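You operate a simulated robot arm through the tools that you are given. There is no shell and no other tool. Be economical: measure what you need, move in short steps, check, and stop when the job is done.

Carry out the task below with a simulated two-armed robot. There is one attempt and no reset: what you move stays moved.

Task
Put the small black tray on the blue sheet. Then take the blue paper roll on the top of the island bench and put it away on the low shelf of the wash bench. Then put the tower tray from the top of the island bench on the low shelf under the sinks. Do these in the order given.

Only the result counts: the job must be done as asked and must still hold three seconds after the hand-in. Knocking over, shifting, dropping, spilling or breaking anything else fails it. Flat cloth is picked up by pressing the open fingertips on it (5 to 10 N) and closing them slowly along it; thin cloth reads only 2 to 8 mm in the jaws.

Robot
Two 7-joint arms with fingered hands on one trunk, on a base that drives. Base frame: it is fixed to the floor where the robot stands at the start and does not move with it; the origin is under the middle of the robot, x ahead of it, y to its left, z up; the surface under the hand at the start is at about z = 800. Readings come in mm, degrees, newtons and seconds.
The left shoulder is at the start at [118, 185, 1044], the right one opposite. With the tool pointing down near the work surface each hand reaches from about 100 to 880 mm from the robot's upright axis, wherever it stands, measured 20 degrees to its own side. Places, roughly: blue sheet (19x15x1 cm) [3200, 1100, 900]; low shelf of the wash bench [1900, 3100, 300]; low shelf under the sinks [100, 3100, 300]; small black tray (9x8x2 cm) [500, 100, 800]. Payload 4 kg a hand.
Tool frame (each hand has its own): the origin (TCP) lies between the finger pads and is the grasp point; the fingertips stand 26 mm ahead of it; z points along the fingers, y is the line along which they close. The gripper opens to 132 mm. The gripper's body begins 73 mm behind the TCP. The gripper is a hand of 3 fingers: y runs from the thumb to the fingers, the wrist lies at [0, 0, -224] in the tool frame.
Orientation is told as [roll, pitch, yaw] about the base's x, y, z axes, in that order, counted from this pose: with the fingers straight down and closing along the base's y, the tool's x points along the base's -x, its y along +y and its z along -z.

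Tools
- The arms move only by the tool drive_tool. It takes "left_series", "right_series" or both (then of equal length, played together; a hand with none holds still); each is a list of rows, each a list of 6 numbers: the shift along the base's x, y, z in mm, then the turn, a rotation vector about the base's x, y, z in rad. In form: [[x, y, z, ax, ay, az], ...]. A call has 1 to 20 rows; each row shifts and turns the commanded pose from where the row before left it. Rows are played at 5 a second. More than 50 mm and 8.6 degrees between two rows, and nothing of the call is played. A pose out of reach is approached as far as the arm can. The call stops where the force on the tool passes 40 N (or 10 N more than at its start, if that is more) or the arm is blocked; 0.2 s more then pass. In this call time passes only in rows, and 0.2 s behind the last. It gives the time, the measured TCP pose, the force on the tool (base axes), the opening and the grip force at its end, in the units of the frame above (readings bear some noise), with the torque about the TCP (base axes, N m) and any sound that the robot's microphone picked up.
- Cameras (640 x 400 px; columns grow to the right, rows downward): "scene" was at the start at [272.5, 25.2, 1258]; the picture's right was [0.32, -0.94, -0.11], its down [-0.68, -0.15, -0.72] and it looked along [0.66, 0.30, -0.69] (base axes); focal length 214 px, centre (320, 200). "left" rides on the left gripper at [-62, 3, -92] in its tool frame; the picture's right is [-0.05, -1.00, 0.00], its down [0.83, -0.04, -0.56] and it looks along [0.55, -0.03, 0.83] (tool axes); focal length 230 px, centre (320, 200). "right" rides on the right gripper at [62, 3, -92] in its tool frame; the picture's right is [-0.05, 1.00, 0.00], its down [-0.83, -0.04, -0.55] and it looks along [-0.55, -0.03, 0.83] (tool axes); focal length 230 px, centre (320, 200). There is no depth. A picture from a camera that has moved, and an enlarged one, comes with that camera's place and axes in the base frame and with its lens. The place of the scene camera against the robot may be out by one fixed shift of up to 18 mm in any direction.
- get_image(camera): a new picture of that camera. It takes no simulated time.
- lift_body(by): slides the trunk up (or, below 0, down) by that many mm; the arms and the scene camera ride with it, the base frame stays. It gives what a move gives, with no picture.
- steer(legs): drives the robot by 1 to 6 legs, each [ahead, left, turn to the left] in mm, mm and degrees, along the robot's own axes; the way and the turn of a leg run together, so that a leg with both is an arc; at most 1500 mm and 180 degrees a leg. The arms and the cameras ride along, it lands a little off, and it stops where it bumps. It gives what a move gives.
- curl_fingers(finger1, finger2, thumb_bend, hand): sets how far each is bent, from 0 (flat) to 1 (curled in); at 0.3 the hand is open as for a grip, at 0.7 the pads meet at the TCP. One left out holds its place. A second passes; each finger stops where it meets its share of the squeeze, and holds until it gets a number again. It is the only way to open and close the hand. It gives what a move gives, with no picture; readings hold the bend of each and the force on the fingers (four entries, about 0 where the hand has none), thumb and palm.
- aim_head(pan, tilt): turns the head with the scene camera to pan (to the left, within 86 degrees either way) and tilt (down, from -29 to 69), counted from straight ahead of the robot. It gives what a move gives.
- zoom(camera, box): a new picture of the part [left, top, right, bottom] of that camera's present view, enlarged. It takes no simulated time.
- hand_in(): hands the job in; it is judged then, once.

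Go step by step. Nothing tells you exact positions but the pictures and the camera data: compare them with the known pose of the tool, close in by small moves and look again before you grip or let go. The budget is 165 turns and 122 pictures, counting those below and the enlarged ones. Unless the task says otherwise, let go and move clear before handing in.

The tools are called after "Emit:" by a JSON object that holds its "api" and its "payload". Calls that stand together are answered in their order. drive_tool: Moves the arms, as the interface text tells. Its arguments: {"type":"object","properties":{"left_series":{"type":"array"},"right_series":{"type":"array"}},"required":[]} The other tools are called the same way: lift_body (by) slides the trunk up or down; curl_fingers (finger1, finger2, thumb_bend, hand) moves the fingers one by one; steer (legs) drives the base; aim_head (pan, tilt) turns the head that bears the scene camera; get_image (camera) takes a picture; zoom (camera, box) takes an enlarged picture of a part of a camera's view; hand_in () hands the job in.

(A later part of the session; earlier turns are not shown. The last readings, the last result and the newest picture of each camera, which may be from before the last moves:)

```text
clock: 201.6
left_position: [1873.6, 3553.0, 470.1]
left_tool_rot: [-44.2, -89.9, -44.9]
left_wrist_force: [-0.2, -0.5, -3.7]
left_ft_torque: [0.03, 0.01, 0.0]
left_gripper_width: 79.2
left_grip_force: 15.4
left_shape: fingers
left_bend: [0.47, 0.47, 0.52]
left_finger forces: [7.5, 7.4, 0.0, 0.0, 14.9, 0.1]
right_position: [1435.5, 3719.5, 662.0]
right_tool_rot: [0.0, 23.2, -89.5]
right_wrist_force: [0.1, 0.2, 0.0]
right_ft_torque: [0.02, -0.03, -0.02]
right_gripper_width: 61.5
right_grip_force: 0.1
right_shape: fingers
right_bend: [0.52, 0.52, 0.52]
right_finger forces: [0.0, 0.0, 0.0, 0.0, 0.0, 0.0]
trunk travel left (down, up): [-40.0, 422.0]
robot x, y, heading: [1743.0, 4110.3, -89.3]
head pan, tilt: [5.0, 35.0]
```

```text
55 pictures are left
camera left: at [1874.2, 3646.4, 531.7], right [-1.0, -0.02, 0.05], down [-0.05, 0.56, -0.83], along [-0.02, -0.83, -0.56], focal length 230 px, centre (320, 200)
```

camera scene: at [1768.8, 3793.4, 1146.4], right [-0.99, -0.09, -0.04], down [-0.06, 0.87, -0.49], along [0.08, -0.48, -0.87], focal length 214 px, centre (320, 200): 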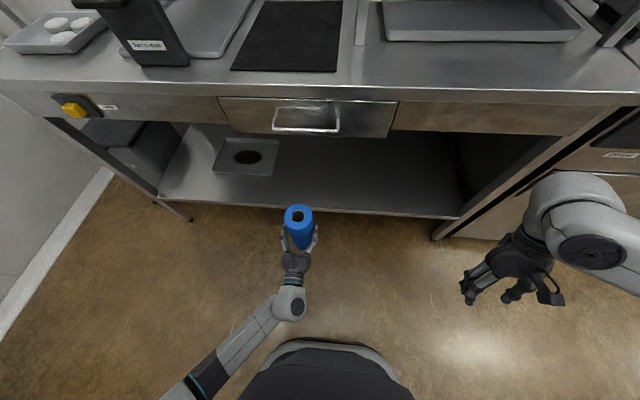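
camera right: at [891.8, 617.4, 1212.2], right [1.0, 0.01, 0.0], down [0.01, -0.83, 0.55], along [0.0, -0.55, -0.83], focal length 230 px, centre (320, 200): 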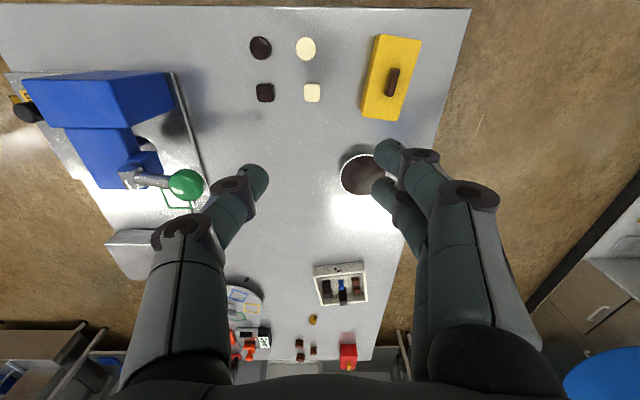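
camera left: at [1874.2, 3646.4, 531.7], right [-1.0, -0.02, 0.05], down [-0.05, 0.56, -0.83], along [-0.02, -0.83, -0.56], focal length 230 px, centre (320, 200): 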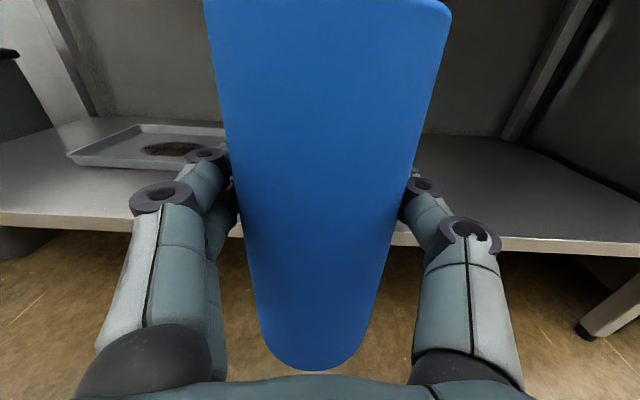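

The shelf front edge is at about y = 3388, z = 300, and the space in front of the roll is free. I will drive ahead 265 mm and reach in with the arm.

Emit:
{"api": "steer", "payload": {"legs": [[262, 0, 0]]}}

Emit:
{"api": "drive_tool", "payload": {"left_series": [[0, -20, 0, 0, 0, 0], [0, -20, 0, 0, 0, 0], [0, -20, 0, 0, 0, 0]]}}

Emit:
{"api": "get_image", "payload": {"camera": "left"}}

Emit:
{"api": "get_image", "payload": {"camera": "scene"}}

```text
clock: 203.3
left_position: [1864.9, 3340.6, 473.9]
left_tool_rot: [-172.1, -89.7, 81.8]
left_wrist_force: [-0.8, -0.2, -3.2]
left_ft_torque: [0.06, 0.01, -0.01]
left_gripper_width: 79.4
left_grip_force: 14.6
left_shape: fingers
left_bend: [0.47, 0.47, 0.52]
left_finger forces: [7.4, 7.4, 0.0, 0.0, 14.9, 0.1]
right_position: [1437.2, 3532.7, 664.0]
right_tool_rot: [0.3, 24.1, -88.4]
right_wrist_force: [0.7, -0.1, -0.3]
right_ft_torque: [0.03, -0.03, -0.01]
right_gripper_width: 61.5
right_grip_force: 0.1
right_shape: fingers
right_bend: [0.52, 0.52, 0.52]
right_finger forces: [0.0, 0.0, 0.1, 0.0, 0.0, 0.0]
trunk travel left (down, up): [-40.0, 422.0]
robot x, y, heading: [1746.7, 3901.8, -90.2]
head pan, tilt: [5.0, 35.0]
stopped in leg 1: the robot was blocked; the commanded pose is now the measured one
```

```text
clock: 204.1
left_position: [1866.7, 3281.7, 476.8]
left_tool_rot: [178.1, -89.5, 91.9]
left_wrist_force: [1.2, 0.0, -2.3]
left_ft_torque: [0.07, -0.04, -0.02]
left_gripper_width: 79.4
left_grip_force: 15.0
left_shape: fingers
left_bend: [0.47, 0.47, 0.52]
left_finger forces: [7.5, 7.4, 0.0, 0.0, 14.9, 0.1]
right_position: [1438.1, 3534.2, 662.7]
right_tool_rot: [0.5, 24.3, -88.1]
right_wrist_force: [0.0, -0.4, -0.6]
right_ft_torque: [0.01, 0.01, -0.01]
right_gripper_width: 61.7
right_grip_force: 0.2
right_shape: fingers
right_bend: [0.52, 0.52, 0.52]
right_finger forces: [0.0, 0.0, 0.0, 0.0, 0.1, 0.0]
trunk travel left (down, up): [-40.0, 422.0]
robot x, y, heading: [1745.2, 3902.1, -89.8]
head pan, tilt: [5.0, 35.0]
```

```text
54 pictures are left
camera left: at [1869.6, 3375.5, 538.0], right [-1.0, 0.0, 0.05], down [-0.04, 0.55, -0.84], along [-0.03, -0.84, -0.55], focal length 230 px, centre (320, 200)
```

left: 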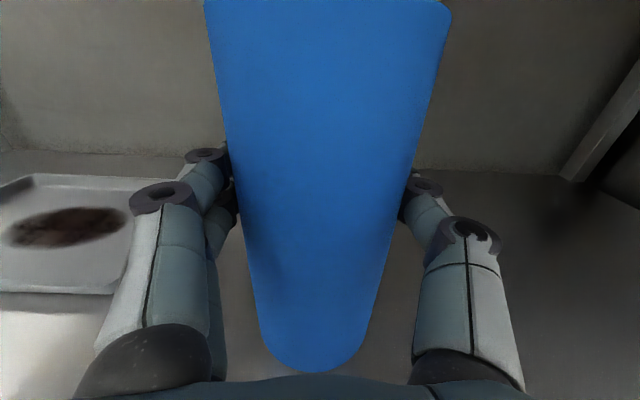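

```text
53 pictures are left
camera scene: at [1764.9, 3591.0, 1149.8], right [-1.0, -0.08, -0.04], down [-0.05, 0.87, -0.5], along [0.07, -0.49, -0.87], focal length 214 px, centre (320, 200)
```

scene: 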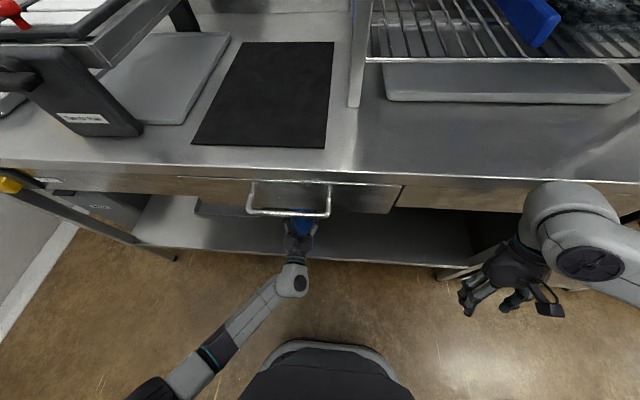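

The roll is in under the bench; the base stopped because the leaning right wrist meets the bench edge. I will straighten the right hand away from the bench first.

Emit:
{"api": "drive_tool", "payload": {"right_series": [[0, 5, 0, -0.106, 0, 0], [0, 5, 0, -0.106, 0, 0], [0, 5, 0, -0.106, 0, 0], [0, 5, 0, -0.106, 0, 0]]}}

```text
clock: 205.1
left_position: [1868.2, 3277.5, 471.3]
left_tool_rot: [-63.7, -89.9, -26.3]
left_wrist_force: [-0.1, 0.3, -2.1]
left_ft_torque: [0.07, 0.0, -0.02]
left_gripper_width: 79.0
left_grip_force: 15.1
left_shape: fingers
left_bend: [0.47, 0.47, 0.52]
left_finger forces: [7.5, 7.5, 0.0, 0.0, 14.9, 0.1]
right_position: [1378.2, 3471.7, 624.4]
right_tool_rot: [-0.4, 7.2, -88.5]
right_wrist_force: [-0.5, -0.9, -0.1]
right_ft_torque: [0.07, -0.03, 0.0]
right_gripper_width: 61.4
right_grip_force: 0.1
right_shape: fingers
right_bend: [0.52, 0.52, 0.52]
right_finger forces: [0.1, 0.0, 0.1, 0.0, 0.1, 0.1]
right hand out of reach, approached as far as the arm can: row 1, 2, 3, 4
trunk travel left (down, up): [-40.0, 422.0]
robot x, y, heading: [1748.1, 3903.5, -89.7]
head pan, tilt: [5.0, 35.0]
```

The contact is relieved. I will reach 25 mm further, then lower the trunk 38 mm.

Emit:
{"api": "drive_tool", "payload": {"left_series": [[0, -12, 0, 0, 0, 0], [0, -13, 0, 0, 0, 0]]}}

Emit:
{"api": "lift_body", "payload": {"by": -36}}

```text
clock: 205.7
left_position: [1868.5, 3254.0, 470.2]
left_tool_rot: [-62.8, -89.8, -27.1]
left_wrist_force: [-0.3, -0.5, -3.5]
left_ft_torque: [0.08, 0.04, 0.01]
left_gripper_width: 79.6
left_grip_force: 15.0
left_shape: fingers
left_bend: [0.47, 0.47, 0.52]
left_finger forces: [7.6, 7.4, 0.0, 0.0, 15.0, 0.0]
right_position: [1379.0, 3472.3, 624.0]
right_tool_rot: [-0.2, 7.2, -88.4]
right_wrist_force: [-0.4, 1.0, -0.8]
right_ft_torque: [-0.02, 0.03, -0.01]
right_gripper_width: 61.2
right_grip_force: 0.1
right_shape: fingers
right_bend: [0.52, 0.52, 0.52]
right_finger forces: [0.1, 0.0, 0.1, 0.0, 0.0, 0.0]
trunk travel left (down, up): [-40.0, 422.0]
robot x, y, heading: [1751.3, 3900.5, -90.0]
head pan, tilt: [5.0, 35.0]
```

```text
clock: 206.5
left_position: [1865.0, 3256.0, 439.3]
left_tool_rot: [-166.6, -89.7, 76.5]
left_wrist_force: [-0.1, -1.1, -4.0]
left_ft_torque: [0.1, -0.03, -0.01]
left_gripper_width: 79.5
left_grip_force: 15.1
left_shape: fingers
left_bend: [0.47, 0.47, 0.52]
left_finger forces: [7.5, 7.6, 0.0, 0.0, 15.0, 0.0]
right_position: [1379.1, 3484.0, 557.3]
right_tool_rot: [0.1, 11.6, -88.4]
right_wrist_force: [0.2, 0.5, 0.2]
right_ft_torque: [0.02, 0.02, 0.01]
right_gripper_width: 61.1
right_grip_force: 0.1
right_shape: fingers
right_bend: [0.52, 0.52, 0.52]
right_finger forces: [0.0, 0.0, 0.0, 0.1, 0.0, 0.0]
trunk travel left (down, up): [-4.0, 458.0]
robot x, y, heading: [1747.2, 3899.7, -90.0]
head pan, tilt: [5.0, 35.0]
```

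The roll's foot should be about 12 mm above the shelf. I will lower in small steps until contact.

Emit:
{"api": "drive_tool", "payload": {"left_series": [[0, 0, -3, 0, 0, 0], [0, 0, -3, 0, 0, 0]]}}

Emit:
{"api": "drive_tool", "payload": {"left_series": [[0, 0, -2, 0, 0, 0], [0, 0, -2, 0, 0, 0]]}}

Emit:
{"api": "get_image", "payload": {"camera": "left"}}

```text
clock: 207.1
left_position: [1866.5, 3255.3, 432.3]
left_tool_rot: [-163.6, -89.7, 73.7]
left_wrist_force: [0.0, 0.1, -2.7]
left_ft_torque: [0.1, -0.01, -0.02]
left_gripper_width: 79.5
left_grip_force: 15.3
left_shape: fingers
left_bend: [0.47, 0.47, 0.52]
left_finger forces: [7.5, 7.5, 0.0, 0.0, 15.0, 0.0]
right_position: [1379.5, 3483.8, 557.7]
right_tool_rot: [0.1, 11.6, -88.4]
right_wrist_force: [0.3, 0.9, 0.2]
right_ft_torque: [0.03, -0.02, 0.01]
right_gripper_width: 61.1
right_grip_force: 0.1
right_shape: fingers
right_bend: [0.52, 0.52, 0.52]
right_finger forces: [0.0, 0.0, 0.0, 0.0, 0.0, 0.0]
trunk travel left (down, up): [-4.0, 458.0]
robot x, y, heading: [1743.8, 3901.7, -90.0]
head pan, tilt: [5.0, 35.0]
```

```text
clock: 207.7
left_position: [1867.0, 3255.1, 430.3]
left_tool_rot: [-176.2, -89.6, 86.3]
left_wrist_force: [-0.1, -0.6, -2.9]
left_ft_torque: [0.07, 0.01, -0.02]
left_gripper_width: 79.4
left_grip_force: 15.0
left_shape: fingers
left_bend: [0.47, 0.47, 0.52]
left_finger forces: [7.5, 7.6, 0.0, 0.0, 15.0, 0.0]
right_position: [1379.5, 3483.5, 555.9]
right_tool_rot: [0.2, 11.5, -88.3]
right_wrist_force: [-0.9, -0.4, -0.3]
right_ft_torque: [0.02, 0.02, -0.01]
right_gripper_width: 61.3
right_grip_force: 0.1
right_shape: fingers
right_bend: [0.52, 0.52, 0.52]
right_finger forces: [0.0, 0.0, 0.0, 0.0, 0.1, 0.1]
trunk travel left (down, up): [-4.0, 458.0]
robot x, y, heading: [1747.2, 3900.9, -89.6]
head pan, tilt: [5.0, 35.0]
```

```text
52 pictures are left
camera left: at [1869.9, 3349.1, 490.0], right [-1.0, 0.0, 0.05], down [-0.04, 0.55, -0.83], along [-0.03, -0.84, -0.55], focal length 230 px, centre (320, 200)
```

left: 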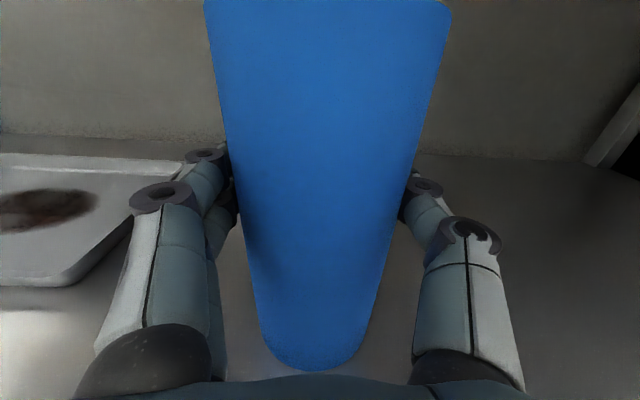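

No contact yet; I continue lowering.

Emit:
{"api": "drive_tool", "payload": {"left_series": [[0, 0, -3, 0, 0, 0], [0, 0, -3, 0, 0, 0]]}}

Emit:
{"api": "drive_tool", "payload": {"left_series": [[0, 0, -3, 0, 0, 0], [0, 0, -3, 0, 0, 0]]}}

```text
clock: 208.3
left_position: [1865.5, 3254.5, 426.3]
left_tool_rot: [-174.2, -89.3, 84.3]
left_wrist_force: [-0.7, 4.2, 11.1]
left_ft_torque: [-0.23, -0.18, 0.03]
left_gripper_width: 79.5
left_grip_force: 15.0
left_shape: fingers
left_bend: [0.47, 0.47, 0.52]
left_finger forces: [7.0, 7.7, 0.0, 0.1, 15.3, 0.0]
right_position: [1381.0, 3484.2, 557.6]
right_tool_rot: [0.0, 11.6, -88.3]
right_wrist_force: [0.3, 0.4, 0.8]
right_ft_torque: [-0.01, -0.03, 0.02]
right_gripper_width: 61.2
right_grip_force: 0.0
right_shape: fingers
right_bend: [0.52, 0.52, 0.52]
right_finger forces: [0.0, 0.0, 0.1, 0.0, 0.0, 0.0]
trunk travel left (down, up): [-4.0, 458.0]
robot x, y, heading: [1746.6, 3900.3, -90.1]
head pan, tilt: [5.0, 35.0]
```

```text
clock: 208.9
left_position: [1866.5, 3253.8, 420.4]
left_tool_rot: [-173.4, -89.2, 83.6]
left_wrist_force: [-1.6, 1.0, 22.5]
left_ft_torque: [-0.41, 0.04, 0.05]
left_gripper_width: 81.1
left_grip_force: 16.6
left_shape: fingers
left_bend: [0.47, 0.47, 0.51]
left_finger forces: [7.4, 8.1, 0.1, 0.0, 17.4, 0.1]
right_position: [1380.1, 3483.2, 558.0]
right_tool_rot: [0.1, 11.5, -88.2]
right_wrist_force: [0.3, 0.7, 0.1]
right_ft_torque: [0.02, -0.03, -0.03]
right_gripper_width: 61.4
right_grip_force: 0.1
right_shape: fingers
right_bend: [0.52, 0.52, 0.52]
right_finger forces: [0.1, 0.1, 0.1, 0.0, 0.1, 0.1]
trunk travel left (down, up): [-4.0, 458.0]
robot x, y, heading: [1746.4, 3900.1, -89.8]
head pan, tilt: [5.0, 35.0]
```

The roll stands on the shelf. I will open the hand in steps, then look.

Emit:
{"api": "drive_tool", "payload": {"left_series": [[0, 0, 2, 0, 0, 0], [0, 0, 1, 0, 0, 0]]}}

Emit:
{"api": "curl_fingers", "payload": {"hand": "left", "finger1": 0.42, "finger2": 0.42, "thumb_bend": 0.44}}

Emit:
{"api": "curl_fingers", "payload": {"hand": "left", "finger1": 0.3, "finger2": 0.3, "thumb_bend": 0.3}}

Emit:
{"api": "get_image", "payload": {"camera": "left"}}

```text
clock: 209.5
left_position: [1865.8, 3255.8, 422.0]
left_tool_rot: [-176.8, -89.6, 87.0]
left_wrist_force: [-1.1, -4.2, 13.5]
left_ft_torque: [-0.3, 0.05, -0.03]
left_gripper_width: 80.7
left_grip_force: 16.1
left_shape: fingers
left_bend: [0.47, 0.47, 0.51]
left_finger forces: [7.2, 7.9, 0.0, 0.0, 16.2, 0.0]
right_position: [1380.2, 3483.5, 557.3]
right_tool_rot: [0.1, 11.6, -88.2]
right_wrist_force: [0.6, -0.2, 0.0]
right_ft_torque: [-0.01, 0.02, 0.0]
right_gripper_width: 61.0
right_grip_force: 0.1
right_shape: fingers
right_bend: [0.52, 0.52, 0.52]
right_finger forces: [0.0, 0.1, 0.0, 0.0, 0.0, 0.0]
trunk travel left (down, up): [-4.0, 458.0]
robot x, y, heading: [1749.9, 3897.6, -89.8]
head pan, tilt: [5.0, 35.0]
```

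```text
clock: 210.5
left_position: [1866.9, 3255.6, 421.3]
left_tool_rot: [-174.8, -89.6, 84.7]
left_wrist_force: [0.8, 0.5, -0.7]
left_ft_torque: [0.0, -0.01, 0.02]
left_gripper_width: 90.5
left_grip_force: 0.0
left_shape: fingers
left_bend: [0.42, 0.42, 0.44]
left_finger forces: [0.0, 0.0, 0.0, 0.0, 0.1, 0.1]
right_position: [1380.3, 3483.5, 556.6]
right_tool_rot: [0.2, 11.4, -88.4]
right_wrist_force: [0.1, 0.9, 0.6]
right_ft_torque: [0.0, 0.04, -0.03]
right_gripper_width: 61.2
right_grip_force: 0.0
right_shape: fingers
right_bend: [0.52, 0.52, 0.52]
right_finger forces: [0.0, 0.0, 0.1, 0.0, 0.1, 0.1]
trunk travel left (down, up): [-4.0, 458.0]
robot x, y, heading: [1747.1, 3897.6, -89.8]
head pan, tilt: [5.0, 35.0]
```

```text
clock: 211.5
left_position: [1867.0, 3255.5, 420.8]
left_tool_rot: [-173.8, -89.7, 83.8]
left_wrist_force: [-0.1, -0.1, 0.6]
left_ft_torque: [-0.03, 0.01, 0.0]
left_gripper_width: 134.1
left_grip_force: 0.0
left_shape: fingers
left_bend: [0.3, 0.3, 0.3]
left_finger forces: [0.1, 0.0, 0.0, 0.0, 0.0, 0.0]
right_position: [1379.5, 3482.4, 556.5]
right_tool_rot: [0.1, 11.5, -88.3]
right_wrist_force: [-0.1, 1.1, 0.0]
right_ft_torque: [-0.01, 0.01, 0.01]
right_gripper_width: 61.0
right_grip_force: 0.1
right_shape: fingers
right_bend: [0.52, 0.52, 0.52]
right_finger forces: [0.1, 0.1, 0.0, 0.0, 0.0, 0.0]
trunk travel left (down, up): [-4.0, 458.0]
robot x, y, heading: [1744.8, 3898.8, -89.9]
head pan, tilt: [5.0, 35.0]
```

```text
51 pictures are left
camera left: at [1869.8, 3349.9, 481.5], right [-1.0, 0.0, 0.05], down [-0.04, 0.55, -0.83], along [-0.03, -0.84, -0.55], focal length 230 px, centre (320, 200)
```

left: 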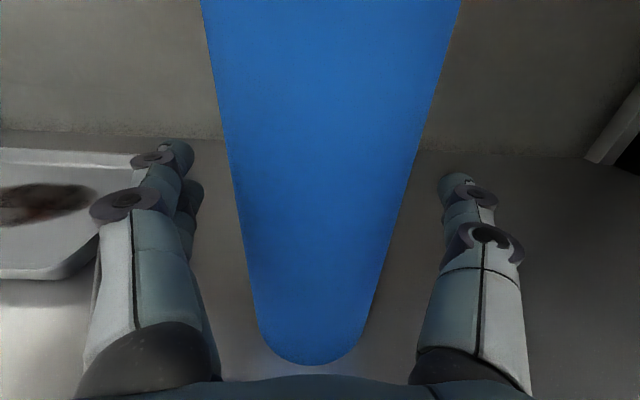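

The roll stands free on the shelf. I will back straight out and check it.

Emit:
{"api": "steer", "payload": {"legs": [[-205, 0, 0]]}}

Emit:
{"api": "get_image", "payload": {"camera": "left"}}

```text
clock: 213.1
left_position: [1866.5, 3457.2, 418.0]
left_tool_rot: [-111.1, -89.9, 21.0]
left_wrist_force: [-0.4, 0.8, 0.4]
left_ft_torque: [0.04, -0.02, -0.02]
left_gripper_width: 134.0
left_grip_force: 0.1
left_shape: fingers
left_bend: [0.3, 0.3, 0.3]
left_finger forces: [0.0, 0.0, 0.0, 0.0, 0.1, 0.1]
right_position: [1377.8, 3680.8, 556.0]
right_tool_rot: [0.0, 11.5, -88.5]
right_wrist_force: [0.2, 0.5, -1.1]
right_ft_torque: [0.01, -0.03, 0.04]
right_gripper_width: 61.2
right_grip_force: 0.0
right_shape: fingers
right_bend: [0.52, 0.52, 0.52]
right_finger forces: [0.0, 0.0, 0.1, 0.1, 0.1, 0.0]
trunk travel left (down, up): [-4.0, 458.0]
robot x, y, heading: [1747.7, 4102.2, -90.0]
head pan, tilt: [5.0, 35.0]
```

```text
50 pictures are left
camera left: at [1869.3, 3550.2, 478.1], right [-1.0, 0.0, 0.05], down [-0.04, 0.55, -0.83], along [-0.03, -0.83, -0.55], focal length 230 px, centre (320, 200)
```

left: 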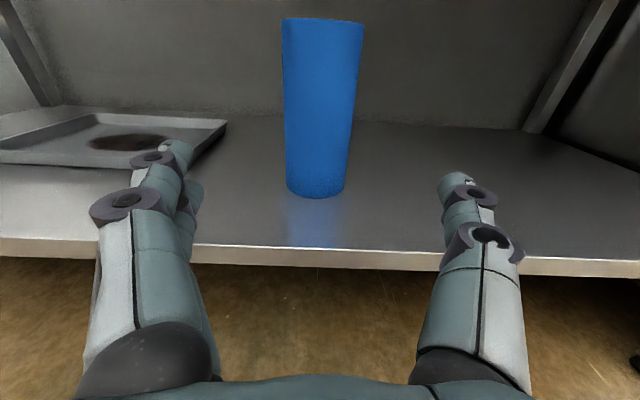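

The roll is safely on the wash bench shelf. Now I will raise the trunk, draw the right hand in and drive back along the corridor, glancing at the sink shelf on the way.

Emit:
{"api": "lift_body", "payload": {"by": 440}}

Emit:
{"api": "drive_tool", "payload": {"right_series": [[30, 0, 0, 0, 0, 0], [30, 0, 0, 0, 0, 0], [30, 0, 0, 0, 0, 0], [30, 0, 0, 0, 0, 0]]}}

Emit:
{"api": "steer", "payload": {"legs": [[0, 300, 0], [0, 0, -90], [1450, 0, 0]]}}

Emit:
{"api": "aim_head", "payload": {"pan": 40, "tilt": 35}}

Emit:
{"api": "get_image", "payload": {"camera": "scene"}}

```text
refused: 440 is not a number from -400 to 400
```

```text
clock: 214.1
left_position: [1866.1, 3455.4, 415.9]
left_tool_rot: [-77.3, -89.9, -12.7]
left_wrist_force: [-0.3, 0.2, 0.2]
left_ft_torque: [0.0, 0.03, 0.01]
left_gripper_width: 134.0
left_grip_force: 0.1
left_shape: fingers
left_bend: [0.3, 0.3, 0.3]
left_finger forces: [0.0, 0.0, 0.0, 0.0, 0.0, 0.0]
right_position: [1396.8, 3678.1, 551.4]
right_tool_rot: [0.1, 11.9, -88.4]
right_wrist_force: [-0.1, -0.8, 0.2]
right_ft_torque: [0.03, 0.01, -0.01]
right_gripper_width: 61.1
right_grip_force: 0.1
right_shape: fingers
right_bend: [0.52, 0.52, 0.52]
right_finger forces: [0.0, 0.0, 0.1, 0.1, 0.0, 0.0]
right hand out of reach, approached as far as the arm can: row 1, 2, 3, 4
trunk travel left (down, up): [-4.0, 458.0]
robot x, y, heading: [1744.7, 4098.5, -90.0]
head pan, tilt: [5.0, 35.0]
```

```text
clock: 220.6
left_position: [1364.1, 3894.7, 415.1]
left_tool_rot: [-91.1, -89.2, -81.4]
left_wrist_force: [-0.1, -0.4, 0.1]
left_ft_torque: [0.01, 0.03, 0.0]
left_gripper_width: 134.2
left_grip_force: 0.1
left_shape: fingers
left_bend: [0.3, 0.3, 0.3]
left_finger forces: [0.1, 0.0, 0.1, 0.1, 0.0, 0.1]
right_position: [1518.2, 4391.5, 560.3]
right_tool_rot: [-1.2, 11.1, -171.6]
right_wrist_force: [0.4, -0.2, -0.5]
right_ft_torque: [-0.02, -0.02, -0.04]
right_gripper_width: 61.1
right_grip_force: 0.0
right_shape: fingers
right_bend: [0.52, 0.52, 0.52]
right_finger forces: [0.0, 0.1, 0.0, 0.0, 0.0, 0.0]
trunk travel left (down, up): [-4.0, 458.0]
robot x, y, heading: [1986.5, 4101.5, -172.3]
head pan, tilt: [5.0, 35.0]
stopped in leg 3: the robot was blocked; the commanded pose is now the measured one
```

```text
clock: 221.6
left_position: [1364.3, 3895.4, 416.1]
left_tool_rot: [-93.5, -89.2, -79.0]
left_wrist_force: [0.0, 1.0, -0.3]
left_ft_torque: [-0.01, 0.0, -0.01]
left_gripper_width: 134.2
left_grip_force: 0.0
left_shape: fingers
left_bend: [0.3, 0.3, 0.3]
left_finger forces: [0.1, 0.0, 0.1, 0.0, 0.0, 0.0]
right_position: [1520.8, 4391.3, 558.4]
right_tool_rot: [-1.1, 11.3, -171.5]
right_wrist_force: [-0.4, 0.7, -0.4]
right_ft_torque: [0.0, 0.0, 0.0]
right_gripper_width: 61.3
right_grip_force: 0.1
right_shape: fingers
right_bend: [0.52, 0.52, 0.52]
right_finger forces: [0.1, 0.1, 0.1, 0.0, 0.0, 0.0]
trunk travel left (down, up): [-4.0, 458.0]
robot x, y, heading: [1987.1, 4101.8, -172.5]
head pan, tilt: [40.0, 35.0]
```

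```text
49 pictures are left
camera scene: at [1682.7, 3985.6, 1093.7], right [-0.65, 0.69, -0.31], down [0.74, 0.47, -0.48], along [-0.18, -0.54, -0.82], focal length 214 px, centre (320, 200)
```

scene: 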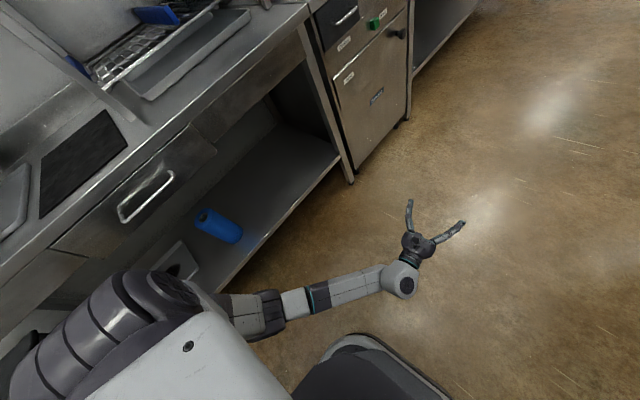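

The trunk lift was refused and the low right arm met the table on the right. I will look at the right side before doing anything.

Emit:
{"api": "aim_head", "payload": {"pan": -55, "tilt": 35}}

Emit:
{"api": "get_image", "payload": {"camera": "scene"}}

```text
clock: 223.3
left_position: [1363.3, 3897.1, 415.8]
left_tool_rot: [-94.2, -89.2, -78.3]
left_wrist_force: [-0.6, -0.1, -0.2]
left_ft_torque: [0.03, -0.04, -0.01]
left_gripper_width: 134.3
left_grip_force: 0.1
left_shape: fingers
left_bend: [0.3, 0.3, 0.3]
left_finger forces: [0.0, 0.0, 0.0, 0.0, 0.0, 0.1]
right_position: [1520.7, 4393.0, 559.0]
right_tool_rot: [-1.1, 11.3, -171.7]
right_wrist_force: [-0.7, 0.4, -0.1]
right_ft_torque: [-0.03, 0.0, 0.04]
right_gripper_width: 61.3
right_grip_force: 0.2
right_shape: fingers
right_bend: [0.52, 0.52, 0.52]
right_finger forces: [0.0, 0.1, 0.0, 0.0, 0.0, 0.1]
trunk travel left (down, up): [-4.0, 458.0]
robot x, y, heading: [1990.2, 4103.5, -172.8]
head pan, tilt: [-55.0, 35.0]
```

```text
48 pictures are left
camera scene: at [1680.9, 4115.7, 1103.7], right [0.63, 0.66, 0.42], down [0.75, -0.37, -0.55], along [-0.2, 0.66, -0.72], focal length 214 px, centre (320, 200)
```

scene: 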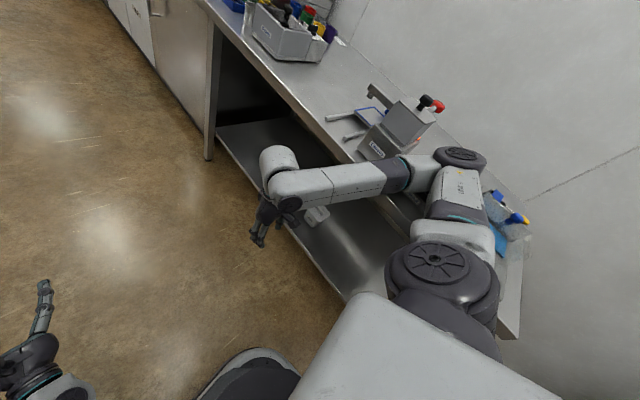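

The right elbow is over the table beside some items and was stopped there. I will back off 40 mm the way I came, then raise the trunk so the arm rises straight off the table.

Emit:
{"api": "steer", "payload": {"legs": [[-45, 0, 0]]}}

Emit:
{"api": "lift_body", "payload": {"by": 400}}

Emit:
{"api": "get_image", "payload": {"camera": "scene"}}

```text
clock: 224.2
left_position: [1386.0, 3887.1, 414.0]
left_tool_rot: [-83.5, -89.3, -87.6]
left_wrist_force: [-0.2, 1.1, -0.8]
left_ft_torque: [-0.04, 0.02, 0.02]
left_gripper_width: 134.4
left_grip_force: 0.1
left_shape: fingers
left_bend: [0.3, 0.3, 0.3]
left_finger forces: [0.1, 0.1, 0.0, 0.1, 0.0, 0.1]
right_position: [1523.0, 4389.6, 563.2]
right_tool_rot: [-1.4, 10.4, -170.6]
right_wrist_force: [0.3, -0.7, 0.0]
right_ft_torque: [-0.02, -0.01, 0.05]
right_gripper_width: 61.0
right_grip_force: 0.1
right_shape: fingers
right_bend: [0.52, 0.52, 0.52]
right_finger forces: [0.1, 0.0, 0.0, 0.0, 0.0, 0.0]
trunk travel left (down, up): [-4.0, 458.0]
robot x, y, heading: [2004.9, 4106.3, -171.0]
head pan, tilt: [-55.0, 35.0]
stopped in leg 1: the robot was blocked; the commanded pose is now the measured one
```

```text
clock: 228.0
left_position: [1383.8, 3894.0, 816.3]
left_tool_rot: [-53.3, -89.9, -117.9]
left_wrist_force: [0.9, -0.8, 0.0]
left_ft_torque: [-0.01, 0.0, 0.01]
left_gripper_width: 134.2
left_grip_force: 0.0
left_shape: fingers
left_bend: [0.3, 0.3, 0.3]
left_finger forces: [0.0, 0.0, 0.0, 0.0, 0.1, 0.0]
right_position: [1525.4, 4395.2, 957.7]
right_tool_rot: [-0.6, 10.7, -170.4]
right_wrist_force: [0.6, -0.8, -0.1]
right_ft_torque: [-0.02, -0.03, 0.0]
right_gripper_width: 61.2
right_grip_force: 0.0
right_shape: fingers
right_bend: [0.52, 0.52, 0.52]
right_finger forces: [0.1, 0.0, 0.0, 0.0, 0.1, 0.1]
trunk travel left (down, up): [-404.0, 58.0]
robot x, y, heading: [2003.8, 4113.0, -171.5]
head pan, tilt: [-55.0, 35.0]
```

```text
47 pictures are left
camera scene: at [1960.6, 4168.2, 1614.3], right [0.72, 0.69, 0.01], down [0.4, -0.41, -0.82], along [-0.56, 0.59, -0.58], focal length 214 px, centre (320, 200)
```

scene: 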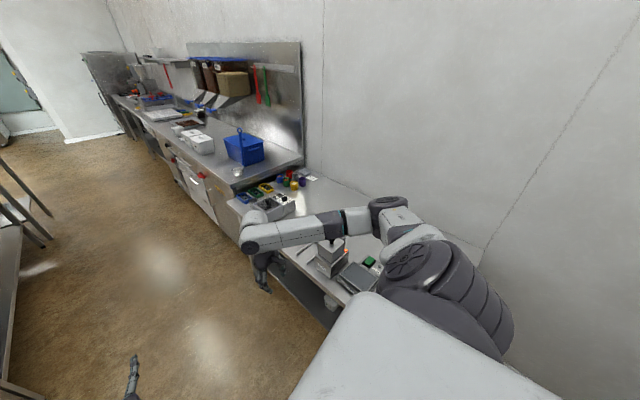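

Everything on the table looks unmoved and the arm is clear now. I will straighten up, shift toward the middle of the corridor, drive on and look at the sink shelf.

Emit:
{"api": "steer", "payload": {"legs": [[0, 0, -8.5], [0, 110, 0], [1400, 0, 0]]}}

Emit:
{"api": "aim_head", "payload": {"pan": 50, "tilt": 35}}

Emit:
{"api": "get_image", "payload": {"camera": "scene"}}

```text
clock: 236.4
left_position: [-40.0, 3825.4, 816.1]
left_tool_rot: [-69.3, -90.0, -108.4]
left_wrist_force: [-0.5, 0.0, -0.5]
left_ft_torque: [-0.01, 0.03, -0.01]
left_gripper_width: 134.3
left_grip_force: 0.0
left_shape: fingers
left_bend: [0.3, 0.3, 0.3]
left_finger forces: [0.1, 0.1, 0.0, 0.1, 0.1, 0.0]
right_position: [157.6, 4306.4, 957.8]
right_tool_rot: [-0.5, 10.8, -176.9]
right_wrist_force: [0.3, 0.8, 0.8]
right_ft_torque: [0.01, 0.0, 0.0]
right_gripper_width: 61.1
right_grip_force: 0.0
right_shape: fingers
right_bend: [0.52, 0.52, 0.52]
right_finger forces: [0.0, 0.0, 0.0, 0.0, 0.0, 0.0]
trunk travel left (down, up): [-404.0, 58.0]
robot x, y, heading: [597.8, 3970.3, -177.7]
head pan, tilt: [-55.0, 35.0]
```

```text
clock: 238.2
left_position: [-39.8, 3825.1, 815.5]
left_tool_rot: [-60.7, -89.9, -117.0]
left_wrist_force: [-0.2, 0.7, -0.5]
left_ft_torque: [-0.02, -0.02, 0.02]
left_gripper_width: 134.0
left_grip_force: 0.0
left_shape: fingers
left_bend: [0.3, 0.3, 0.3]
left_finger forces: [0.0, 0.0, 0.1, 0.1, 0.0, 0.1]
right_position: [155.2, 4307.6, 957.6]
right_tool_rot: [-0.4, 10.7, -177.0]
right_wrist_force: [0.5, 0.4, -0.9]
right_ft_torque: [0.0, -0.01, 0.0]
right_gripper_width: 61.3
right_grip_force: 0.0
right_shape: fingers
right_bend: [0.52, 0.52, 0.52]
right_finger forces: [0.1, 0.0, 0.0, 0.1, 0.1, 0.0]
trunk travel left (down, up): [-404.0, 58.0]
robot x, y, heading: [600.0, 3969.0, -178.0]
head pan, tilt: [50.0, 35.0]
```

```text
46 pictures are left
camera scene: at [564.6, 3894.7, 1614.2], right [-0.79, 0.61, -0.01], down [0.36, 0.45, -0.82], along [-0.5, -0.65, -0.58], focal length 214 px, centre (320, 200)
```

scene: 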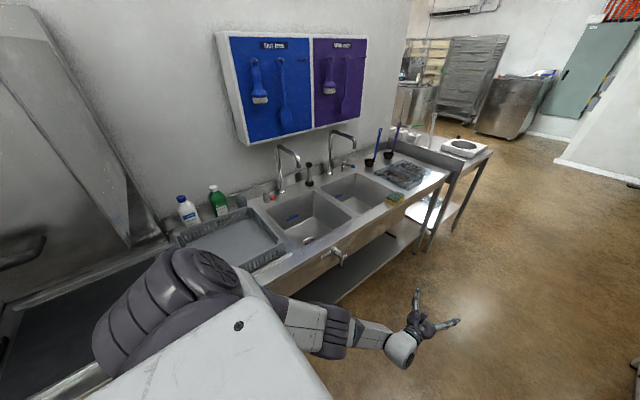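

I can see the sink bench with its low shelf. I will continue around to the main room.

Emit:
{"api": "steer", "payload": {"legs": [[0, 0, -2], [1450, 0, 0], [1430, 0, 0], [0, 0, 90], [1250, 0, 0], [1200, 0, 0]]}}

```text
clock: 266.5
left_position: [-2145.2, 1071.4, 809.8]
left_tool_rot: [24.8, -89.7, -114.1]
left_wrist_force: [-3.2, 14.9, 8.4]
left_ft_torque: [-0.18, -0.72, 1.21]
left_gripper_width: 144.1
left_grip_force: 7.6
left_shape: fingers
left_bend: [0.28, 0.28, 0.3]
left_finger forces: [7.7, 6.9, 0.0, 0.0, 0.0, 0.0]
right_position: [-2618.8, 1272.1, 956.1]
right_tool_rot: [-0.8, 11.1, -88.1]
right_wrist_force: [-0.9, -0.8, 0.0]
right_ft_torque: [0.05, 0.02, 0.04]
right_gripper_width: 61.1
right_grip_force: 0.1
right_shape: fingers
right_bend: [0.52, 0.52, 0.52]
right_finger forces: [0.1, 0.1, 0.1, 0.0, 0.0, 0.1]
trunk travel left (down, up): [-404.0, 58.0]
robot x, y, heading: [-2272.8, 1710.1, -89.2]
head pan, tilt: [50.0, 35.0]
stopped in leg 6: the force on the tool passed its limit at 76 N (the readings are from after the stop); the commanded pose is now the measured one
```

The left fingers touched something ahead near y = 1045. I will back off and look.

Emit:
{"api": "steer", "payload": {"legs": [[-80, 0, 0]]}}

Emit:
{"api": "aim_head", "payload": {"pan": 10, "tilt": 35}}

Emit:
{"api": "get_image", "payload": {"camera": "scene"}}

Emit:
{"api": "get_image", "payload": {"camera": "left"}}

```text
clock: 267.5
left_position: [-2147.4, 1148.5, 811.7]
left_tool_rot: [15.5, -89.7, -104.9]
left_wrist_force: [-0.3, -0.3, -0.2]
left_ft_torque: [0.02, -0.01, -0.01]
left_gripper_width: 141.0
left_grip_force: 0.0
left_shape: fingers
left_bend: [0.29, 0.29, 0.3]
left_finger forces: [0.0, 0.0, 0.1, 0.0, 0.0, 0.0]
right_position: [-2621.5, 1352.9, 956.7]
right_tool_rot: [-0.7, 10.8, -88.3]
right_wrist_force: [0.5, 0.2, 0.4]
right_ft_torque: [0.01, -0.03, -0.02]
right_gripper_width: 61.0
right_grip_force: 0.1
right_shape: fingers
right_bend: [0.52, 0.52, 0.52]
right_finger forces: [0.0, 0.0, 0.0, 0.0, 0.0, 0.1]
trunk travel left (down, up): [-404.0, 58.0]
robot x, y, heading: [-2271.4, 1792.6, -89.3]
head pan, tilt: [50.0, 35.0]
```

```text
clock: 268.6
left_position: [-2148.1, 1149.7, 813.6]
left_tool_rot: [23.5, -89.7, -112.9]
left_wrist_force: [0.2, -0.3, -0.3]
left_ft_torque: [-0.02, -0.01, 0.0]
left_gripper_width: 140.9
left_grip_force: 0.1
left_shape: fingers
left_bend: [0.29, 0.29, 0.3]
left_finger forces: [0.0, 0.0, 0.0, 0.1, 0.0, 0.0]
right_position: [-2623.1, 1353.0, 957.0]
right_tool_rot: [-0.6, 10.8, -88.3]
right_wrist_force: [0.3, -0.2, -0.1]
right_ft_torque: [0.01, -0.03, -0.01]
right_gripper_width: 61.1
right_grip_force: 0.0
right_shape: fingers
right_bend: [0.52, 0.52, 0.52]
right_finger forces: [0.1, 0.0, 0.0, 0.0, 0.0, 0.1]
trunk travel left (down, up): [-404.0, 58.0]
robot x, y, heading: [-2276.3, 1792.5, -89.2]
head pan, tilt: [10.0, 35.0]
```

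```text
45 pictures are left
camera scene: at [-2245.7, 1702.1, 1613.8], right [-0.98, -0.19, 0.0], down [-0.11, 0.57, -0.81], along [0.15, -0.8, -0.58], focal length 214 px, centre (320, 200)
```

scene: 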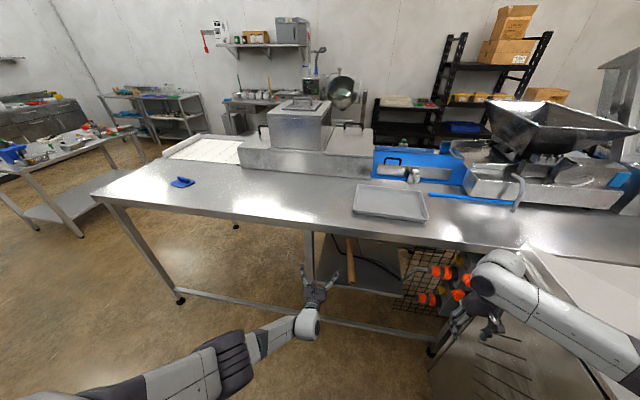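

```text
44 pictures are left
camera left: at [-2145.1, 1243.0, 874.2], right [-1.0, -0.01, 0.05], down [-0.05, 0.56, -0.83], along [-0.02, -0.83, -0.56], focal length 230 px, centre (320, 200)
```

left: 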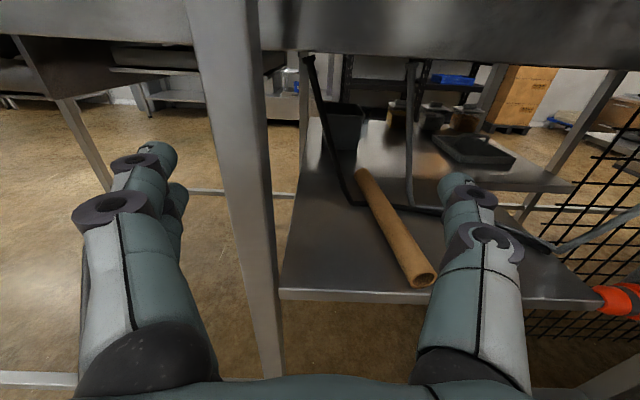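

The fingers only touched the leg of the heavy conveyor table. I will turn toward +x, keep to the lane and drive to the far side of the island bench.

Emit:
{"api": "steer", "payload": {"legs": [[0, 0, 89], [0, -270, 0], [1450, 0, 0], [1450, 0, 0], [900, 0, 0]]}}

Emit:
{"api": "steer", "payload": {"legs": [[370, 0, 0], [0, 0, -180], [0, 1250, 0]]}}

Emit:
{"api": "aim_head", "payload": {"pan": 10, "tilt": 35}}

Emit:
{"api": "get_image", "payload": {"camera": "scene"}}

```text
clock: 292.2
left_position: [2166.2, 1611.9, 813.7]
left_tool_rot: [29.5, -89.8, -30.1]
left_wrist_force: [0.5, -0.6, -0.3]
left_ft_torque: [0.04, 0.03, -0.02]
left_gripper_width: 140.9
left_grip_force: 0.0
left_shape: fingers
left_bend: [0.29, 0.29, 0.3]
left_finger forces: [0.0, 0.0, 0.0, 0.0, 0.0, 0.1]
right_position: [1952.8, 1140.7, 958.2]
right_tool_rot: [-0.7, 10.7, 0.5]
right_wrist_force: [-0.2, 0.4, -1.2]
right_ft_torque: [0.0, -0.02, 0.02]
right_gripper_width: 61.2
right_grip_force: 0.1
right_shape: fingers
right_bend: [0.52, 0.52, 0.52]
right_finger forces: [0.0, 0.0, 0.0, 0.0, 0.0, 0.1]
trunk travel left (down, up): [-404.0, 58.0]
robot x, y, heading: [1522.2, 1494.3, -0.5]
head pan, tilt: [10.0, 35.0]
```

```text
clock: 307.9
left_position: [1277.5, 95.2, 812.5]
left_tool_rot: [29.7, -89.8, 151.5]
left_wrist_force: [-0.2, 0.6, 0.2]
left_ft_torque: [-0.01, 0.0, 0.01]
left_gripper_width: 141.0
left_grip_force: 0.0
left_shape: fingers
left_bend: [0.29, 0.29, 0.3]
left_finger forces: [0.0, 0.1, 0.0, 0.0, 0.0, 0.0]
right_position: [1476.5, 571.5, 956.4]
right_tool_rot: [-0.6, 10.6, -177.7]
right_wrist_force: [-0.8, 0.0, 0.2]
right_ft_torque: [-0.02, 0.06, -0.02]
right_gripper_width: 61.2
right_grip_force: 0.1
right_shape: fingers
right_bend: [0.52, 0.52, 0.52]
right_finger forces: [0.0, 0.0, 0.0, 0.0, 0.1, 0.1]
trunk travel left (down, up): [-404.0, 58.0]
robot x, y, heading: [1918.5, 228.6, -178.7]
head pan, tilt: [10.0, 35.0]
```

```text
clock: 308.5
left_position: [1277.2, 93.4, 812.4]
left_tool_rot: [29.3, -89.8, 151.9]
left_wrist_force: [-0.4, 0.4, 0.1]
left_ft_torque: [0.01, -0.02, 0.01]
left_gripper_width: 141.0
left_grip_force: 0.0
left_shape: fingers
left_bend: [0.29, 0.29, 0.3]
left_finger forces: [0.0, 0.0, 0.1, 0.1, 0.1, 0.1]
right_position: [1477.6, 573.1, 958.9]
right_tool_rot: [-0.5, 10.7, -177.8]
right_wrist_force: [0.4, -1.0, 1.1]
right_ft_torque: [0.01, -0.01, -0.01]
right_gripper_width: 61.1
right_grip_force: 0.1
right_shape: fingers
right_bend: [0.52, 0.52, 0.52]
right_finger forces: [0.0, 0.1, 0.1, 0.0, 0.1, 0.0]
trunk travel left (down, up): [-404.0, 58.0]
robot x, y, heading: [1917.6, 226.5, -178.5]
head pan, tilt: [10.0, 35.0]
```

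```text
43 pictures are left
camera scene: at [1847.5, 205.1, 1613.9], right [-0.2, 0.98, 0.0], down [0.57, 0.11, -0.81], along [-0.8, -0.16, -0.58], focal length 214 px, centre (320, 200)
```

scene: 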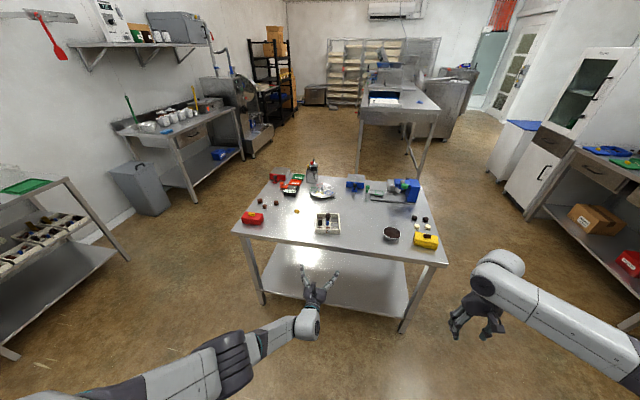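

The tower tray stands near the far edge of the island at about [975, 75]. I will zoom in to measure it.

Emit:
{"api": "zoom", "payload": {"camera": "scene", "box": [280, 190, 380, 250]}}

```text
6.40 times, centred on (330, 220) of scene
camera zoom: at [1847.5, 205.1, 1613.9], right [-0.2, 0.98, 0.0], down [0.57, 0.11, -0.81], along [-0.8, -0.16, -0.58], focal length 1373 px, centre (256, 72)
```

zoom: 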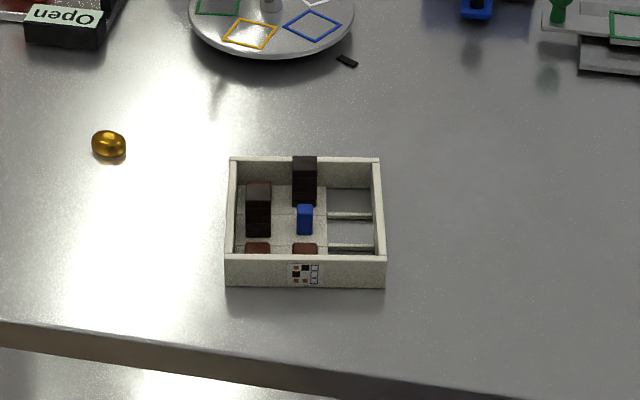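

The tray is about 131 mm square, 32 mm high, turned about 8 degrees. I will pitch the left hand 40 degrees down, open it wider, raise it and then drive up to the bench.

Emit:
{"api": "drive_tool", "payload": {"left_series": [[10, 0, 30, 0, 0, 0.122], [10, 0, 30, 0.0207, -0.138, 0], [10, 0, 30, 0.0207, -0.138, 0], [10, 0, 30, 0.0207, -0.138, 0], [10, 0, 30, 0.0207, -0.138, 0], [10, 0, 30, 0.0207, -0.138, 0]]}}

Emit:
{"api": "curl_fingers", "payload": {"hand": "left", "finger1": 0.2, "finger2": 0.2, "thumb_bend": 0.2}}

Emit:
{"api": "steer", "payload": {"legs": [[310, 0, 0]]}}

Emit:
{"api": "get_image", "payload": {"camera": "left"}}

```text
clock: 309.9
left_position: [1337.7, 93.6, 992.7]
left_tool_rot: [0.0, -49.7, -171.8]
left_wrist_force: [0.4, -0.3, 0.2]
left_ft_torque: [0.01, 0.0, -0.02]
left_gripper_width: 140.8
left_grip_force: 0.1
left_shape: fingers
left_bend: [0.29, 0.29, 0.3]
left_finger forces: [0.0, 0.0, 0.0, 0.0, 0.1, 0.0]
right_position: [1477.6, 572.9, 956.7]
right_tool_rot: [-0.5, 10.7, -177.7]
right_wrist_force: [-0.5, -0.1, 0.2]
right_ft_torque: [0.01, 0.0, 0.0]
right_gripper_width: 61.3
right_grip_force: 0.0
right_shape: fingers
right_bend: [0.52, 0.52, 0.52]
right_finger forces: [0.1, 0.0, 0.0, 0.0, 0.0, 0.1]
trunk travel left (down, up): [-404.0, 58.0]
robot x, y, heading: [1918.0, 233.4, -178.6]
head pan, tilt: [10.0, 35.0]
```

```text
clock: 310.9
left_position: [1337.6, 93.6, 993.3]
left_tool_rot: [-0.3, -49.8, -171.6]
left_wrist_force: [-0.2, 0.5, 0.2]
left_ft_torque: [0.0, -0.04, 0.01]
left_gripper_width: 154.7
left_grip_force: 0.1
left_shape: fingers
left_bend: [0.2, 0.2, 0.2]
left_finger forces: [0.0, 0.1, 0.1, 0.2, 0.1, 0.0]
right_position: [1476.8, 572.6, 957.4]
right_tool_rot: [-0.7, 10.6, -177.7]
right_wrist_force: [-0.4, -0.4, -0.5]
right_ft_torque: [0.0, 0.01, -0.02]
right_gripper_width: 60.9
right_grip_force: 0.0
right_shape: fingers
right_bend: [0.52, 0.52, 0.52]
right_finger forces: [0.1, 0.0, 0.0, 0.1, 0.0, 0.0]
trunk travel left (down, up): [-404.0, 58.0]
robot x, y, heading: [1912.3, 229.0, -178.6]
head pan, tilt: [10.0, 35.0]
```

```text
clock: 312.9
left_position: [1035.5, 90.2, 993.6]
left_tool_rot: [-0.3, -49.9, -171.8]
left_wrist_force: [-0.7, 0.1, -0.2]
left_ft_torque: [-0.02, -0.01, 0.01]
left_gripper_width: 154.9
left_grip_force: 0.1
left_shape: fingers
left_bend: [0.2, 0.2, 0.2]
left_finger forces: [0.0, 0.1, 0.0, 0.0, 0.0, 0.0]
right_position: [1177.1, 568.5, 957.7]
right_tool_rot: [-0.5, 10.7, -177.9]
right_wrist_force: [0.2, -1.1, -0.1]
right_ft_torque: [0.02, 0.03, -0.02]
right_gripper_width: 61.2
right_grip_force: 0.1
right_shape: fingers
right_bend: [0.52, 0.52, 0.52]
right_finger forces: [0.1, 0.0, 0.1, 0.1, 0.0, 0.0]
trunk travel left (down, up): [-404.0, 58.0]
robot x, y, heading: [1614.5, 222.7, -178.7]
head pan, tilt: [10.0, 35.0]
```

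```text
41 pictures are left
camera left: at [1066.8, 92.4, 1100.1], right [-0.17, 0.98, 0.04], down [0.94, 0.18, -0.28], along [-0.28, -0.01, -0.96], focal length 230 px, centre (320, 200)
```

left: 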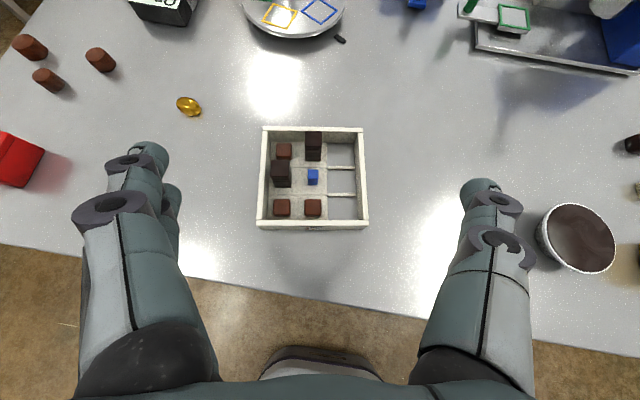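

The view is very clear: the tray centre is at [962, 76], aligned with the hand. I will move ahead and down around it.

Emit:
{"api": "drive_tool", "payload": {"left_series": [[-31, -6, -40, 0, 0, 0], [-31, -6, -40, 0, 0, 0], [0, 0, -30, 0, 0, 0], [0, 0, -25, 0, 0, 0]]}}

Emit:
{"api": "get_image", "payload": {"camera": "left"}}

```text
refused: row 1 steps farther than a row can; nothing moved
```

```text
40 pictures are left
camera left: at [1066.8, 92.4, 1100.1], right [-0.17, 0.98, 0.04], down [0.94, 0.18, -0.28], along [-0.28, -0.01, -0.96], focal length 230 px, centre (320, 200)
```

left: 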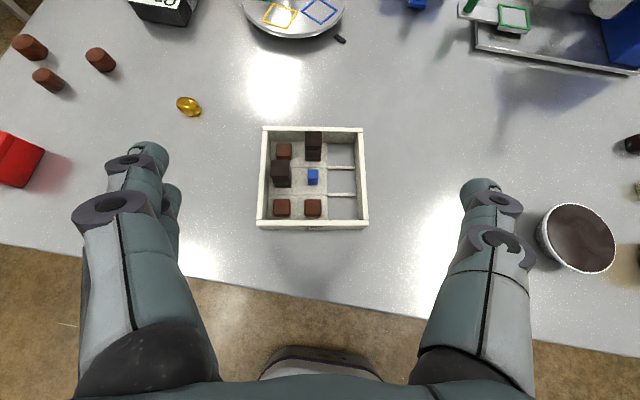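

The step was too big; I will use smaller rows.

Emit:
{"api": "drive_tool", "payload": {"left_series": [[-21, -4, -30, 0, 0, 0], [-21, -4, -30, 0, 0, 0], [-20, -4, -30, 0, 0, 0], [0, 0, -30, 0, 0, 0], [0, 0, -18, 0, 0, 0]]}}

Emit:
{"api": "get_image", "payload": {"camera": "left"}}

```text
clock: 314.1
left_position: [971.2, 79.4, 854.1]
left_tool_rot: [-0.3, -49.8, -171.9]
left_wrist_force: [0.3, -0.2, -0.6]
left_ft_torque: [-0.04, 0.01, 0.0]
left_gripper_width: 154.4
left_grip_force: 0.1
left_shape: fingers
left_bend: [0.2, 0.2, 0.2]
left_finger forces: [0.0, 0.0, 0.0, 0.0, 0.0, 0.1]
right_position: [1176.2, 568.3, 957.4]
right_tool_rot: [-0.6, 10.8, -178.0]
right_wrist_force: [-0.2, -0.2, -1.2]
right_ft_torque: [0.0, 0.04, 0.01]
right_gripper_width: 61.1
right_grip_force: 0.0
right_shape: fingers
right_bend: [0.52, 0.52, 0.52]
right_finger forces: [0.0, 0.0, 0.1, 0.0, 0.0, 0.0]
trunk travel left (down, up): [-404.0, 58.0]
robot x, y, heading: [1615.0, 222.2, -178.9]
head pan, tilt: [10.0, 35.0]
```

```text
39 pictures are left
camera left: at [1003.2, 81.5, 961.3], right [-0.17, 0.98, 0.04], down [0.95, 0.18, -0.28], along [-0.28, -0.01, -0.96], focal length 230 px, centre (320, 200)
```

left: 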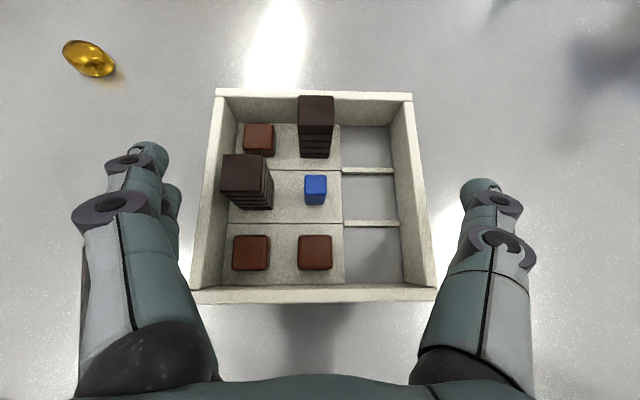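

The fingers straddle the tray nicely. I will go down 15 mm more and close step by step.

Emit:
{"api": "drive_tool", "payload": {"left_series": [[0, -2, -8, 0, 0, 0], [0, -1, -6, 0, 0, 0]]}}

Emit:
{"api": "curl_fingers", "payload": {"hand": "left", "finger1": 0.28, "finger2": 0.28, "thumb_bend": 0.28}}

Emit:
{"api": "curl_fingers", "payload": {"hand": "left", "finger1": 0.33, "finger2": 0.33, "thumb_bend": 0.33}}

Emit:
{"api": "get_image", "payload": {"camera": "left"}}

```text
clock: 314.7
left_position: [971.3, 75.4, 841.3]
left_tool_rot: [-0.3, -49.7, -171.9]
left_wrist_force: [-0.2, 0.7, 0.4]
left_ft_torque: [-0.01, 0.01, 0.01]
left_gripper_width: 154.8
left_grip_force: 0.1
left_shape: fingers
left_bend: [0.2, 0.2, 0.2]
left_finger forces: [0.1, 0.0, 0.1, 0.1, 0.0, 0.0]
right_position: [1177.4, 569.0, 956.9]
right_tool_rot: [-0.6, 10.7, -177.9]
right_wrist_force: [0.0, -0.6, 0.9]
right_ft_torque: [0.0, 0.0, -0.01]
right_gripper_width: 61.2
right_grip_force: 0.0
right_shape: fingers
right_bend: [0.52, 0.52, 0.52]
right_finger forces: [0.0, 0.0, 0.1, 0.0, 0.1, 0.1]
trunk travel left (down, up): [-404.0, 58.0]
robot x, y, heading: [1616.6, 219.1, -178.5]
head pan, tilt: [10.0, 35.0]
```

```text
clock: 315.7
left_position: [973.3, 73.9, 841.2]
left_tool_rot: [-0.3, -49.8, -171.9]
left_wrist_force: [-0.6, -0.5, -0.1]
left_ft_torque: [0.0, 0.01, -0.02]
left_gripper_width: 140.1
left_grip_force: 0.0
left_shape: fingers
left_bend: [0.28, 0.28, 0.28]
left_finger forces: [0.0, 0.1, 0.0, 0.0, 0.5, 0.0]
right_position: [1177.0, 567.5, 957.8]
right_tool_rot: [-0.6, 10.6, -178.0]
right_wrist_force: [-0.4, -0.4, -0.2]
right_ft_torque: [0.03, -0.03, 0.0]
right_gripper_width: 61.1
right_grip_force: 0.0
right_shape: fingers
right_bend: [0.52, 0.52, 0.52]
right_finger forces: [0.0, 0.1, 0.1, 0.0, 0.0, 0.0]
trunk travel left (down, up): [-404.0, 58.0]
robot x, y, heading: [1615.7, 225.8, -178.9]
head pan, tilt: [10.0, 35.0]
```

```text
clock: 316.7
left_position: [972.2, 76.5, 843.0]
left_tool_rot: [-0.4, -49.8, -171.9]
left_wrist_force: [-0.2, 0.7, 1.7]
left_ft_torque: [0.06, 0.04, -0.04]
left_gripper_width: 131.6
left_grip_force: 4.0
left_shape: fingers
left_bend: [0.32, 0.3, 0.31]
left_finger forces: [0.3, 2.8, 0.0, 0.1, 4.3, 0.1]
right_position: [1176.6, 568.5, 958.3]
right_tool_rot: [-0.6, 10.7, -178.0]
right_wrist_force: [0.1, 0.5, 0.6]
right_ft_torque: [0.03, -0.02, 0.02]
right_gripper_width: 60.9
right_grip_force: 0.0
right_shape: fingers
right_bend: [0.52, 0.52, 0.52]
right_finger forces: [0.0, 0.1, 0.0, 0.0, 0.0, 0.0]
trunk travel left (down, up): [-404.0, 58.0]
robot x, y, heading: [1617.4, 223.4, -179.0]
head pan, tilt: [10.0, 35.0]
```

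```text
38 pictures are left
camera left: at [1003.7, 77.6, 948.3], right [-0.17, 0.98, 0.04], down [0.94, 0.18, -0.28], along [-0.28, -0.01, -0.96], focal length 230 px, centre (320, 200)
```

left: 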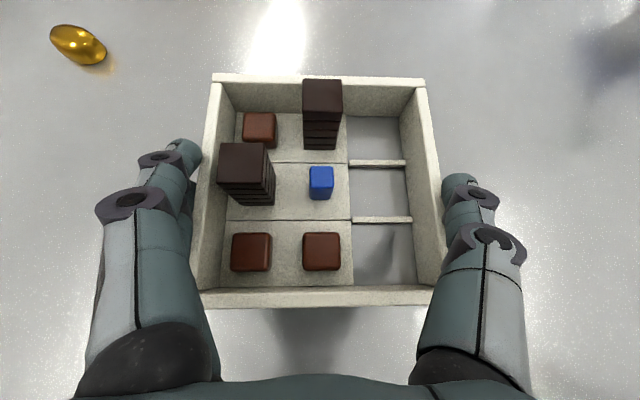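

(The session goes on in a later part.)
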